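You operate a simulated robot arm through the tools that you are given. There is no shell and no other tool. Be economical: measure what you need, move in short steps, check, and stop when the job is done.

You are at the controls of a simulated robot arm. One attempt, no reset.

TASK
Fetch the brown liner and set it on the rack tray.

It is judged by the outcome, as a careful person would: the job done as asked, and still so three seconds after it is handed in. It fails if anything else is knocked over, pushed out of place, dropped, spilled or broken.

THE ROBOT
A 7-joint arm with a two-finger parallel gripper, fixed in place. Base frame: the origin is at the foot of the arm, x ahead of it, y to its left, z up; the work surface is at about z = 0. Readings come in cm, rad, newtons and seconds.
With the tool pointing down near the work surface it reaches from about 24 to 62 cm from the base axis. Its first joint turns from -1.152 to 1.152 rad. Payload 2.6 kg.
Tool frame: the origin (TCP) lies between the finger pads and is the grasp point; the fingertips stand 3 cm ahead of it; z points along the fingers, y is the line along which they close. Largest opening 9.4 cm; finger width 2.8, thickness 1; the body of the gripper, 5 by 9.6 cm, starts 5.5 cm behind the TCP.
Orientation is that of the tool frame in the base frame, as [roll, pitch, yaw] about the fixed x, y, z axes, in that order (R = Rz(yaw) Ry(pitch) Rx(roll)). With the fingers straight down and closing along the base's y, the tool's x points along the base's -x, its y along +y and its z along -z.

THE INTERFACE
- The arm moves only by the tool nudge_tool. Its arguments are lists of equal length, an entry for each row: "translation": the shift along the tool's x, y, z in m, a list of three; "delta_rot": the turn, a rotation vector about the tool's x, y, z in degrees, a list of three. In form: {"translation": [[dx, dy, dz], ...], "delta_rot": [[wx, wy, wz], ...]}. A call has 1 to 8 rows; each row shifts and turns the commanded pose from where the row before left it, along the tool's axes as they then stand. "jaw" is the finger opening in m, from 0 to 0.094, set as the call begins (left out, the last holds). Each row takes 0.2 s and may step no farther than 5 cm and 0.15 rad from the row before; otherwise, or with a gripper value out of range, the whole call is refused. Where a pose cannot be reached the arm comes as near as it can. A force on the tool above 40 N (or 10 N above the force at the start of the call, whichever is more), or a blocked arm, ends the call early, and 0.2 s more pass. The fingers move at their own pace (about 7.2 cm/s each) and stop on an object; they squeeze with about 21 N. The grip force told is the motor's: it shows also when the fingers shut on nothing. Time passes only in rows, and 0.2 s behind the last, so rows that do not move let the fingers close. It gives the time, the measured TCP pose, the force on the tool (base axes), the opening and the grip force at its end, in the units of the frame above (readings bear some noise).
- Cameras (640 x 400 px; columns grow to the right, rows downward): "scene" is fixed at [3.65, 43.22, 56.08]; the picture's right is [-0.78, -0.62, 0.00], its down [-0.38, 0.48, -0.79] and it looks along [0.49, -0.62, -0.61] (base axes); focal length 352 px, centre (320, 200). "wrist" rides on the gripper at [-3.7, 0, -5.8] in the tool frame; the picture's right is [0.00, -1.00, 0.00], its down [0.97, 0.00, -0.24] and it looks along [0.24, 0.00, 0.97] (tool axes); focal length 218 px, centre (320, 200).
- grab_frame(camera): a new picture of that camera. It takes no simulated time.
- pixel_to_xyz(camera, pixels): there is no depth. For up to 12 entries [column, row, z] of the newest picture of that camera ("zoom" is the newest enlarged one), the place [x, y] in the base frame at which the ray of that pixel passes the height z, good to about 0.2 cm. It takes no simulated time.
- close_up(camera, box): a new picture of the part [left, top, right, bottom] of that camera's present view, enlarged. It takes no simulated time.
- sign_off(): hands the job in; it is judged then, once.

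Work in short steps. Measure before you move; look again where a grasp or a placing could have gone wrong, and mend it. You have 60 turns and 26 pictures in all, those below and enlarged ones among them. Open the gripper and draw the arm clear of the work before you hand the job in, unless the task says otherwise; then end with one line.

The tools are called as a command line: name --argument value ..., lists and objects as JSON in quotes. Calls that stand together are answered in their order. nudge_tool: Moves the arm, as the interface text tells. Its arguments: {"type":"object","properties":{"translation":{"type":"array"},"delta_rot":{"type":"array"},"jaw":{"type":"number"}},"required":["translation","delta_rot"]} The other tools are called the same way: grab_frame (camera) takes a picture; pixel_to_xyz (camera, pixels) gives the place at which the rays of pixels pass given heights; close_up (camera, box) takes an enlarged picture of a part of a camera's view; sign_off () hands the job in.

At the start:

```text
clock: 0.0
tool_pos: [35.59, 7.05, 26.41]
tcp_rot: [3.14, 0.0, 3.141]
force: [0.7, 0.3, -0.4]
gripper_width: 9.41
grasp_force: 0.0
```

scene: 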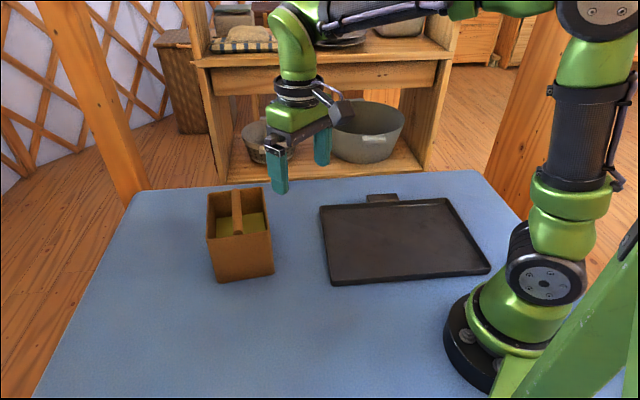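
wrist: 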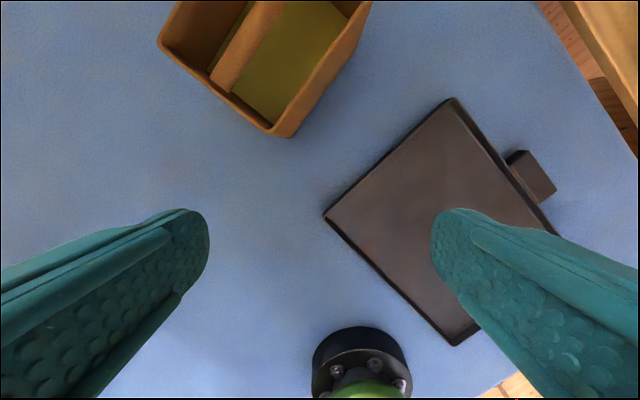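

The box with a crossbar (scene ~(240,235)) looks like the brown liner, and the dark tray is at ~(400,240). I'll take close-ups of both.

close_up --camera "scene" --box '[180, 170, 300, 300]'

close_up --camera "scene" --box '[300, 170, 510, 300]'

close_up --camera "wrist" --box '[140, 0, 400, 160]'

```text
3.08 times, centred on (240, 235) of scene
```

zoom: 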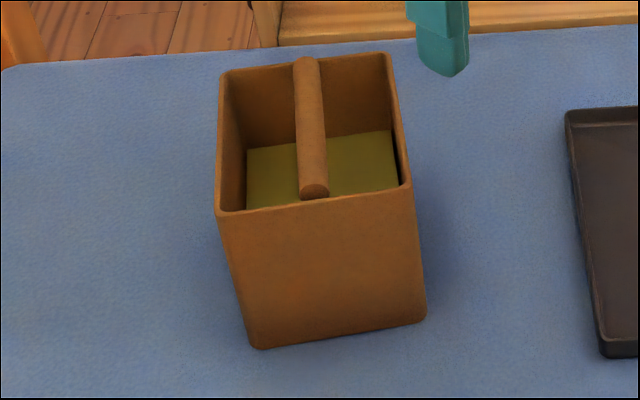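

```text
3.05 times, centred on (405, 235) of scene
```

zoom: 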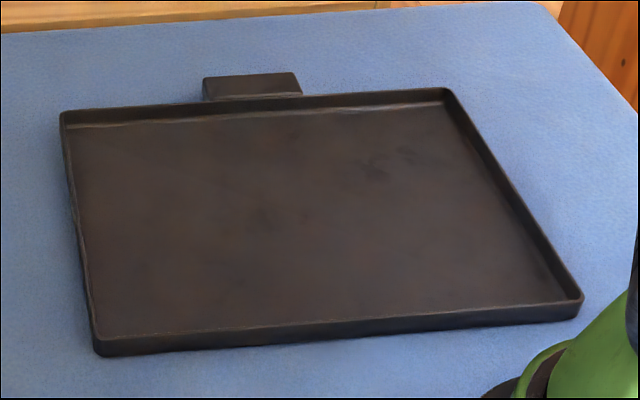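

```text
2.46 times, centred on (270, 80) of wrist
```

zoom: 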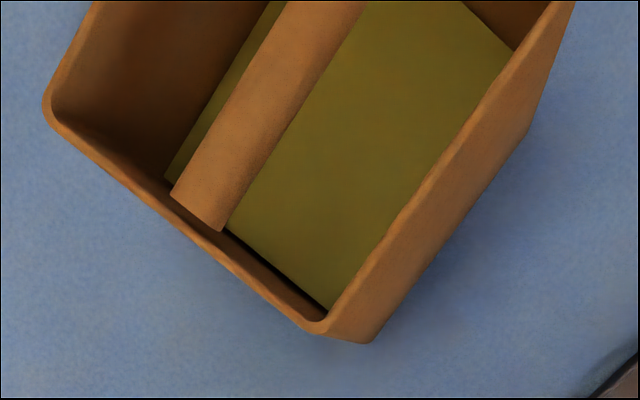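

The box seems open at the top, with a bar across it and a yellow-green insert or filling. I'll work out the dimensions of box and tray from scene pixels.

pixel_to_xyz --camera "scene" --pixels '[[219.5, 283, 0], [274, 274.6, 0], [207, 239, 10], [269, 230, 10], [208, 193.4, 10], [262, 187.6, 10], [320.4, 206.1, 1.5], [447, 198.3, 1.5], [491, 266, 1.5], [332, 281, 1.5], [237.7, 230, 10], [235, 189, 10]]'

pixel_to_xyz --camera "wrist" --pixels '[[290, 136, 0], [270, 133, 10], [159, 43, 10], [159, 43, 8], [270, 133, 8], [372, 2, 10], [325, 215, 1.5], [450, 98, 1.5], [452, 345, 1.5]]'

```text
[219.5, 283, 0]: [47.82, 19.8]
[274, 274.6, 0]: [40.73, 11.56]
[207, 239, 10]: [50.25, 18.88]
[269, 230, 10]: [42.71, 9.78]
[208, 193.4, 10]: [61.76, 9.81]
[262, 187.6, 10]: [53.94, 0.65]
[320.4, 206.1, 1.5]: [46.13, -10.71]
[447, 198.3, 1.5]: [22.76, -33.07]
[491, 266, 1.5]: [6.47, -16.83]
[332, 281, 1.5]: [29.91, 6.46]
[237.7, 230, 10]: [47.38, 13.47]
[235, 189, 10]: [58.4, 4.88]
```

```text
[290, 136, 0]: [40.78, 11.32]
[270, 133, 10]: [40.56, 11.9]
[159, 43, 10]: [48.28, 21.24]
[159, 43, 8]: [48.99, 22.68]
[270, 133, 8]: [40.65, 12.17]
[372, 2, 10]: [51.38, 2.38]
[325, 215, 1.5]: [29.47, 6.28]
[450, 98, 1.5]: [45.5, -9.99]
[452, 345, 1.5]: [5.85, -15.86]
```

The box top is at about z=12.5, with corners near (47.7,20.2), (40.6,11.6), (58.6,11.6) and (51.2,3.0). The bar lies along the long centreline at about -38°. I'll move over the box at the present height, turn the tool to match, and look straight down.

nudge_tool --translation '[[-0.048, 0.0145, 0], [-0.048, 0.0145, 0], [-0.048, 0.0145, 0], [0, 0, 0], [0, 0, 0], [0, 0, 0], [0, 0, 0], [0, 0, 0]]' --delta_rot '[[0, 0, 0], [0, 0, 0], [0, 0, 0], [0, 0, 7.6], [0, 0, 7.6], [0, 0, 7.6], [0, 0, 7.6], [0, 0, 7.6]]' --jaw 0.05

grab_frame --camera "wrist"

```text
refused: row 1 steps farther than a row can; nothing moved
```

```text
20 pictures are left
```

wrist: 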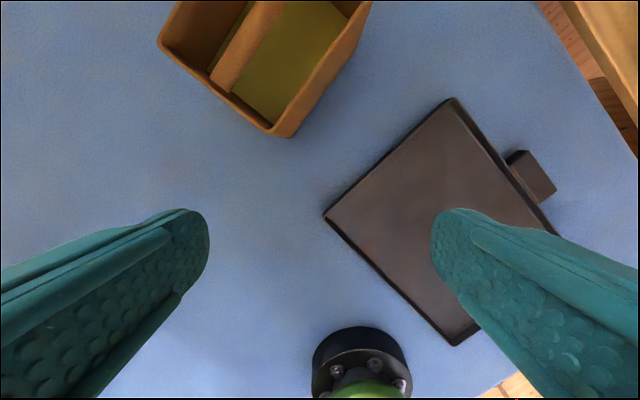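

The step was refused because 4.8/1.45 cm is slightly over 5 cm. I'll use slightly shorter rows for the same move.

nudge_tool --translation '[[-0.047, 0.0143, 0], [-0.047, 0.0143, 0], [-0.047, 0.0143, 0], [0, 0, 0], [0, 0, 0], [0, 0, 0], [0, 0, 0], [0, 0, 0]]' --delta_rot '[[0, 0, 0], [0, 0, 0], [0, 0, 0], [0, 0, 7.6], [0, 0, 7.6], [0, 0, 7.6], [0, 0, 7.6], [0, 0, 7.6]]' --jaw 0.05

```text
clock: 1.8
tool_pos: [49.88, 11.39, 26.38]
tcp_rot: [-3.141, 0.0, 2.475]
force: [-1.0, 0.3, 0.6]
gripper_width: 5.01
grasp_force: 0.1
```

Now in place over the box at (49.9, 11.4) with the yaw matched; I'll look down.

grab_frame --camera "wrist"

```text
19 pictures are left
```

wrist: 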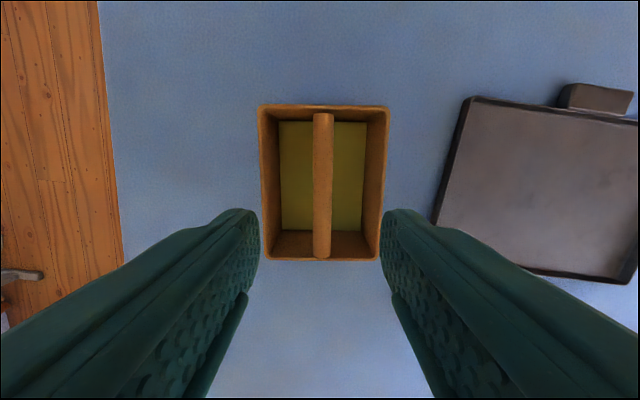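

close_up --camera "wrist" --box '[240, 90, 400, 270]'

pixel_to_xyz --camera "wrist" --pixels '[[260, 106, 12.5], [389, 107, 12.5], [381, 261, 12.5], [266, 261, 12.5], [323, 114, 12], [321, 257, 12], [313, 185, 12], [332, 185, 12], [280, 122, 2], [366, 122, 2], [281, 230, 2], [361, 230, 2]]'

```text
2.22 times, centred on (320, 180) of wrist
```

zoom: 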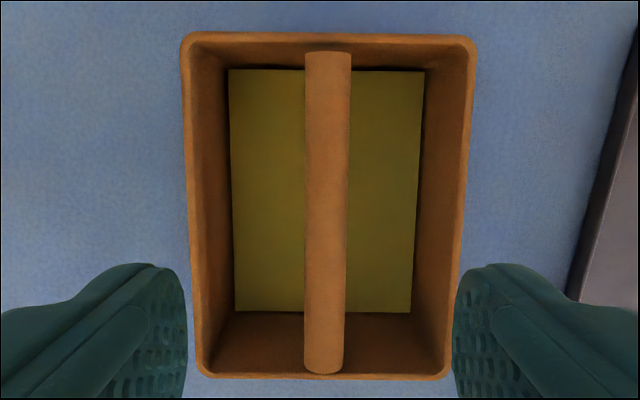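

```text
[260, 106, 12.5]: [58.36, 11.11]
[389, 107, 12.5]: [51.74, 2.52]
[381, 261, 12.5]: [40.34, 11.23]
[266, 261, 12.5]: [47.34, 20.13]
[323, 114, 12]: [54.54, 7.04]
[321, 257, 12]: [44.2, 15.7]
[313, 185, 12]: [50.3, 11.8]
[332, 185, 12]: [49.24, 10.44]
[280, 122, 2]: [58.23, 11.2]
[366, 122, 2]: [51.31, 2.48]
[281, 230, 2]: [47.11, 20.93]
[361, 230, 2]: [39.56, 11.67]
```

The bar is about 1.7 cm wide at mid-line, about 0.3 cm off in both tool x and y. It looks like a fixed handle, so I'll correct the offset, descend to z≈17 and look again.

nudge_tool --translation '[[0.003, -0.0028, 0.02], [0, 0, 0.025], [0, 0, 0.025], [0, 0, 0.024]]' --delta_rot '[[0, 0, 0], [0, 0, 0], [0, 0, 0], [0, 0, 0]]'

grab_frame --camera "wrist"

close_up --camera "scene" --box '[180, 140, 340, 300]'

```text
clock: 2.8
tool_pos: [49.39, 11.28, 17.02]
tcp_rot: [-3.141, -0.001, 2.477]
force: [0.5, 0.1, 1.0]
gripper_width: 5.02
grasp_force: 0.1
```

```text
17 pictures are left
```

wrist: 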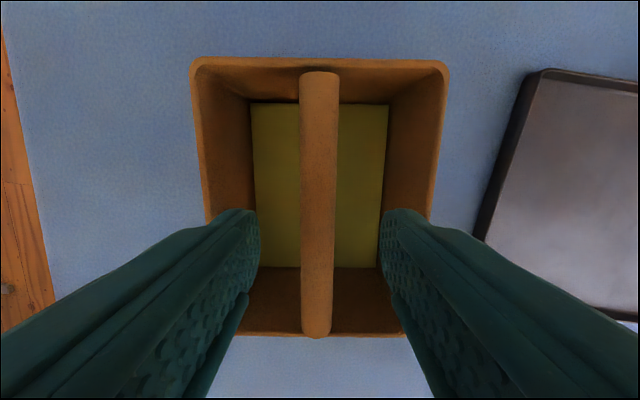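

```text
2.50 times, centred on (260, 220) of scene
```

zoom: 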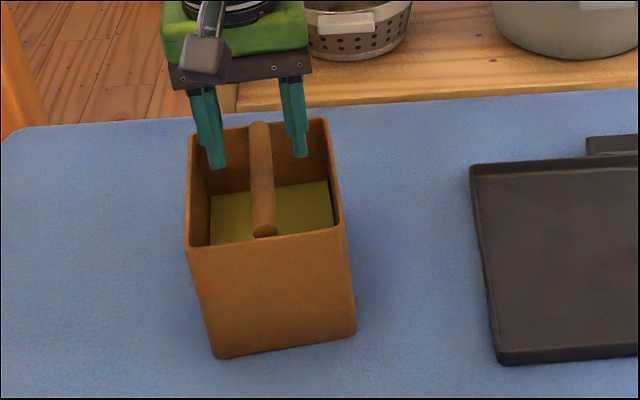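

The bar (column ~318) is centred between the fingertips (257 and 380). I'll descend to z≈12.2, so the tips go inside the box on either side of the bar.

nudge_tool --translation '[[0, 0, 0.016], [0, 0, 0.016], [0, 0, 0.016], [0, 0, 0]]' --delta_rot '[[0, 0, 0], [0, 0, 0], [0, 0, 0], [0, 0, 0]]'

nudge_tool --translation '[[0, 0, 0], [0, 0, 0], [0, 0, 0], [0, 0, 0]]' --delta_rot '[[0, 0, 0], [0, 0, 0], [0, 0, 0], [0, 0, 0]]' --jaw 0.0

close_up --camera "scene" --box '[180, 140, 340, 300]'

```text
clock: 3.8
tool_pos: [49.42, 11.25, 12.18]
tcp_rot: [-3.141, -0.002, 2.478]
force: [-0.5, -0.4, -0.3]
gripper_width: 4.99
grasp_force: 0.0
```

```text
clock: 4.8
tool_pos: [49.45, 11.26, 12.18]
tcp_rot: [3.141, 0.0, 2.479]
force: [-0.2, 1.5, 0.2]
gripper_width: 2.18
grasp_force: 20.3
```

```text
2.50 times, centred on (260, 220) of scene
```

zoom: 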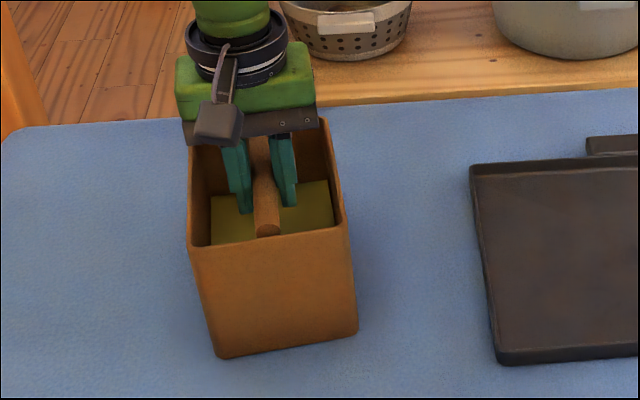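

The bar is gripped (opening 2.18 cm, 20 N). I'll lift slowly by 4 cm and check whether the whole box comes up level.

nudge_tool --translation '[[0, 0, -0.005], [0, 0, -0.01], [0, 0, -0.012], [0, 0, -0.013], [0, 0, 0]]' --delta_rot '[[0, 0, 0], [0, 0, 0], [0, 0, 0], [0, 0, 0], [0, 0, 0]]'

close_up --camera "scene" --box '[180, 120, 360, 300]'

```text
clock: 6.0
tool_pos: [49.45, 11.17, 16.22]
tcp_rot: [-3.141, 0.001, 2.479]
force: [0.0, 0.9, -2.3]
gripper_width: 2.2
grasp_force: 20.9
```

```text
2.22 times, centred on (270, 210) of scene
```

zoom: 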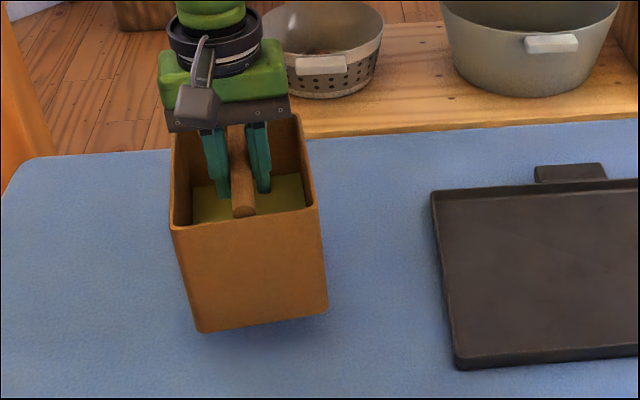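

The whole box is up and level. I'll raise it 3 cm more, then carry it toward the tray at gentle speed. The target centre is about (29.6,-10.1), with the tray spanning (29.7,6.4), (46,-10.5), (22.8,-33) and (6.5,-16.8).

nudge_tool --translation '[[0, 0, -0.01], [0, 0, -0.01], [0.001, -0.008, -0.01], [0.0015, -0.016, 0], [0.002, -0.022, 0], [0.002, -0.024, 0], [0.002, -0.024, 0], [0.002, -0.024, 0]]' --delta_rot '[[0, 0, 0], [0, 0, 0], [0, 0, 0], [0, 0, 0], [0, 0, 0], [0, 0, 0], [0, 0, 0], [0, 0, 0]]'

nudge_tool --translation '[[0.002, -0.024, 0], [0.002, -0.025, 0], [0.002, -0.025, 0], [0.002, -0.025, 0], [0.002, -0.025, 0], [0.0025, -0.024, 0], [0.001, -0.015, 0], [0.0005, -0.006, 0]]' --delta_rot '[[0, 0, 0], [0, 0, 0], [0, 0, 0], [0, 0, 0], [0, 0, 0], [0, 0, 0], [0, 0, 0], [0, 0, 0]]'

nudge_tool --translation '[[0, 0, 0], [0, 0, 0], [0, 0, 0]]' --delta_rot '[[0, 0, 4], [0, 0, 4], [0, 0, 0]]'

grab_frame --camera "scene"

grab_frame --camera "wrist"

```text
clock: 7.8
tool_pos: [41.4, 2.58, 19.21]
tcp_rot: [3.141, -0.001, 2.478]
force: [0.5, 0.3, -1.0]
gripper_width: 2.19
grasp_force: 21.2
```

```text
clock: 9.6
tool_pos: [29.84, -9.82, 19.08]
tcp_rot: [-3.141, 0.0, 2.479]
force: [0.5, -0.4, -2.1]
gripper_width: 2.19
grasp_force: 20.8
```

```text
clock: 10.4
tool_pos: [29.79, -9.92, 19.17]
tcp_rot: [3.141, -0.001, 2.339]
force: [-0.3, 0.6, -1.5]
gripper_width: 2.21
grasp_force: 21.4
```

```text
13 pictures are left
```

scene: 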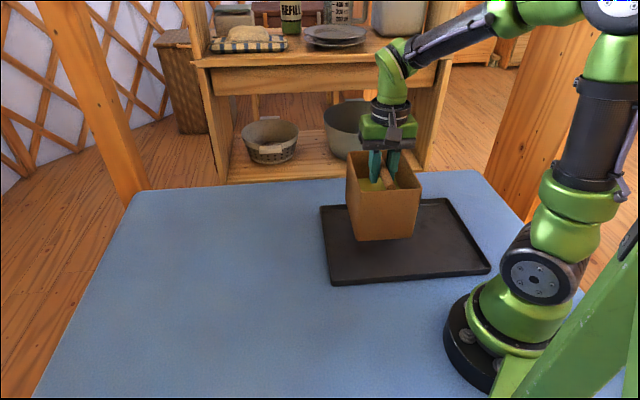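

```text
12 pictures are left
```

wrist: 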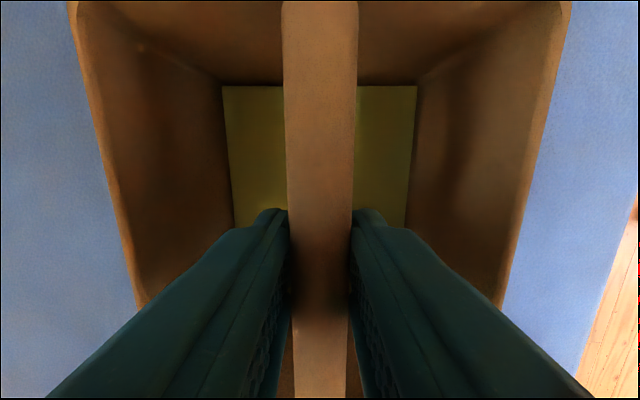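

The box hangs over the tray, as planned at (29.8,-9.9). I'll lower it to about 1 cm above the tray, then go down in small steps until the force shows contact.

nudge_tool --translation '[[0, 0, 0.012], [0, 0, 0.015], [0, 0, 0.015], [0, 0, 0.01], [0, 0, 0]]' --delta_rot '[[0, 0, 0], [0, 0, 0], [0, 0, 0], [0, 0, 0], [0, 0, 0]]'

close_up --camera "scene" --box '[310, 130, 510, 300]'

```text
clock: 11.6
tool_pos: [29.95, -9.82, 14.02]
tcp_rot: [3.141, 0.0, 2.339]
force: [0.3, -0.5, -1.8]
gripper_width: 2.18
grasp_force: 20.8
```

```text
2.35 times, centred on (410, 215) of scene
```

zoom: 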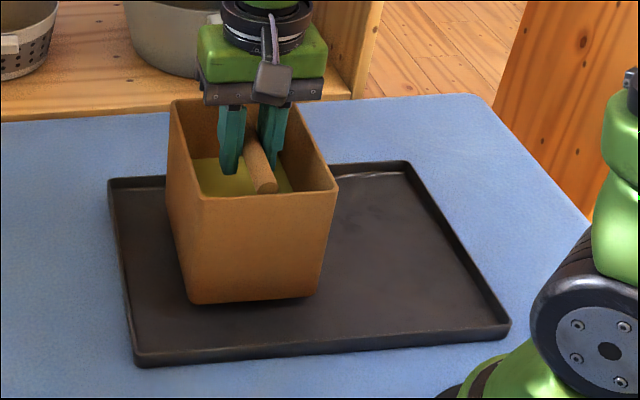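

The box is clear of the rim all round and just above the tray floor. I'll lower in 2–3 mm steps, watching the force.

nudge_tool --translation '[[0, 0, 0.003], [0, 0, 0.003], [0, 0, 0]]' --delta_rot '[[0, 0, 0], [0, 0, 0], [0, 0, 0]]'

nudge_tool --translation '[[0, 0, 0.002], [0, 0, 0.001], [0, 0, 0]]' --delta_rot '[[0, 0, 0], [0, 0, 0], [0, 0, 0]]'

```text
clock: 12.4
tool_pos: [29.83, -9.86, 13.37]
tcp_rot: [-3.142, 0.0, 2.338]
force: [-0.4, 0.0, -2.3]
gripper_width: 2.16
grasp_force: 21.1
```

```text
clock: 13.2
tool_pos: [29.78, -9.89, 13.01]
tcp_rot: [3.141, 0.0, 2.339]
force: [-0.2, 0.3, -2.1]
gripper_width: 2.18
grasp_force: 21.3
```

No contact yet at z=13.0 (the force is still about the weight); I'll continue in 2 mm steps.

nudge_tool --translation '[[0, 0, 0.002], [0, 0, 0]]' --delta_rot '[[0, 0, 0], [0, 0, 0]]'

nudge_tool --translation '[[0, 0, 0.0015], [0, 0, 0]]' --delta_rot '[[0, 0, 0], [0, 0, 0]]'

```text
clock: 13.8
tool_pos: [29.79, -9.96, 12.86]
tcp_rot: [3.14, -0.001, 2.339]
force: [0.7, -0.2, -1.7]
gripper_width: 2.18
grasp_force: 21.0
```

```text
clock: 14.4
tool_pos: [29.76, -10.0, 12.61]
tcp_rot: [-3.141, 0.0, 2.339]
force: [0.6, 0.1, -2.3]
gripper_width: 2.18
grasp_force: 20.6
```

Still only the weight shows at z=12.6, so the box bottom is about 0.4 cm up; I'll go on in 1 mm steps.

nudge_tool --translation '[[0, 0, 0.001], [0, 0, 0]]' --delta_rot '[[0, 0, 0], [0, 0, 0]]'

nudge_tool --translation '[[0, 0, 0.001], [0, 0, 0]]' --delta_rot '[[0, 0, 0], [0, 0, 0]]'

close_up --camera "scene" --box '[310, 160, 470, 300]'

```text
clock: 15.0
tool_pos: [29.81, -9.94, 12.57]
tcp_rot: [-3.141, 0.0, 2.338]
force: [-0.6, 0.8, -0.4]
gripper_width: 2.19
grasp_force: 20.8
```

```text
clock: 15.6
tool_pos: [29.8, -9.9, 12.5]
tcp_rot: [3.14, 0.002, 2.338]
force: [-6.7, 2.7, 18.8]
gripper_width: 2.2
grasp_force: 21.2
```

```text
2.86 times, centred on (390, 230) of scene
```

zoom: 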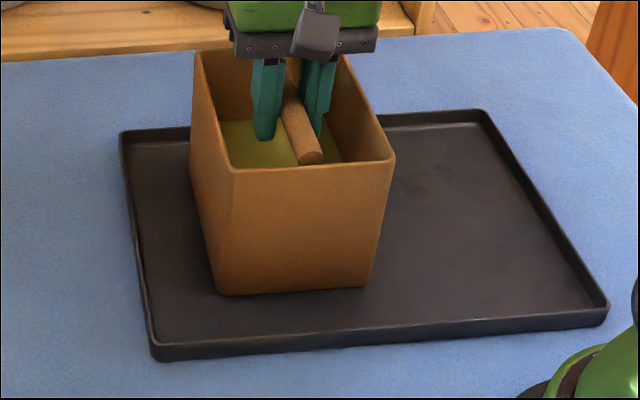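

Contact: 18.8 N upward with the box on the tray floor. I'll back off 0.5 mm to relieve it, then open only to 5 cm so the fingers don't touch the walls.

nudge_tool --translation '[[0, 0, -0.0006], [0, 0, 0]]' --delta_rot '[[0, 0, 0], [0, 0, 0]]'

nudge_tool --translation '[[0, 0, 0], [0, 0, 0], [0, 0, 0], [0, 0, 0]]' --delta_rot '[[0, 0, 0], [0, 0, 0], [0, 0, 0], [0, 0, 0]]' --jaw 0.05

```text
clock: 16.2
tool_pos: [29.83, -9.88, 12.48]
tcp_rot: [3.141, 0.001, 2.338]
force: [-3.1, 0.0, 13.5]
gripper_width: 2.22
grasp_force: 21.3
```

```text
clock: 17.2
tool_pos: [29.91, -9.78, 12.52]
tcp_rot: [3.14, -0.001, 2.338]
force: [-0.2, -0.5, 0.3]
gripper_width: 5.01
grasp_force: 0.1
```

The box is released and the force is zero. I'll withdraw straight up, slowly at first.

nudge_tool --translation '[[0, 0, -0.01], [0, 0, -0.015], [0, 0, -0.02], [0, 0, -0.025], [0, 0, -0.03], [0, 0, -0.03], [0, 0, 0]]' --delta_rot '[[0, 0, 0], [0, 0, 0], [0, 0, 0], [0, 0, 0], [0, 0, 0], [0, 0, 0], [0, 0, 0]]'

grab_frame --camera "scene"

grab_frame --camera "wrist"

```text
clock: 18.8
tool_pos: [29.69, -9.83, 25.59]
tcp_rot: [3.141, 0.001, 2.339]
force: [-0.4, -0.5, -0.1]
gripper_width: 4.99
grasp_force: 0.2
```

```text
9 pictures are left
```

scene: 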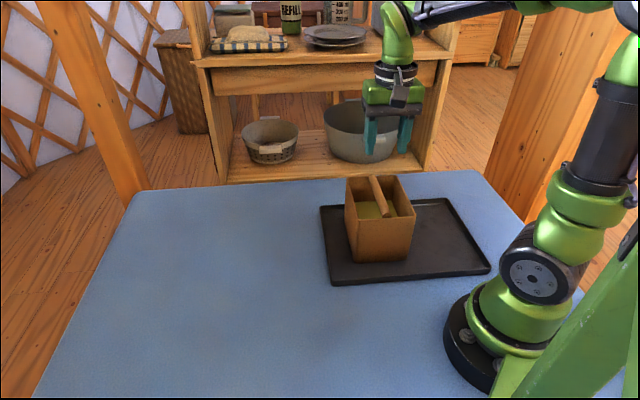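

```text
8 pictures are left
```

wrist: 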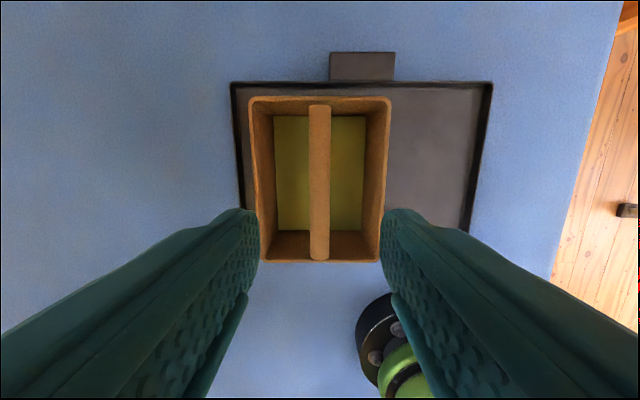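

The box stands upright and wholly inside the tray (scene ~(380,220)), and the tray hasn't moved. The arm is 10 cm clear with the gripper open, so I'm handing in.

sign_off

```text
The job is handed in.
```

The brown liner is standing upright on the rack tray, inside its rim; nothing else was moved, and the arm is clear with the gripper open.
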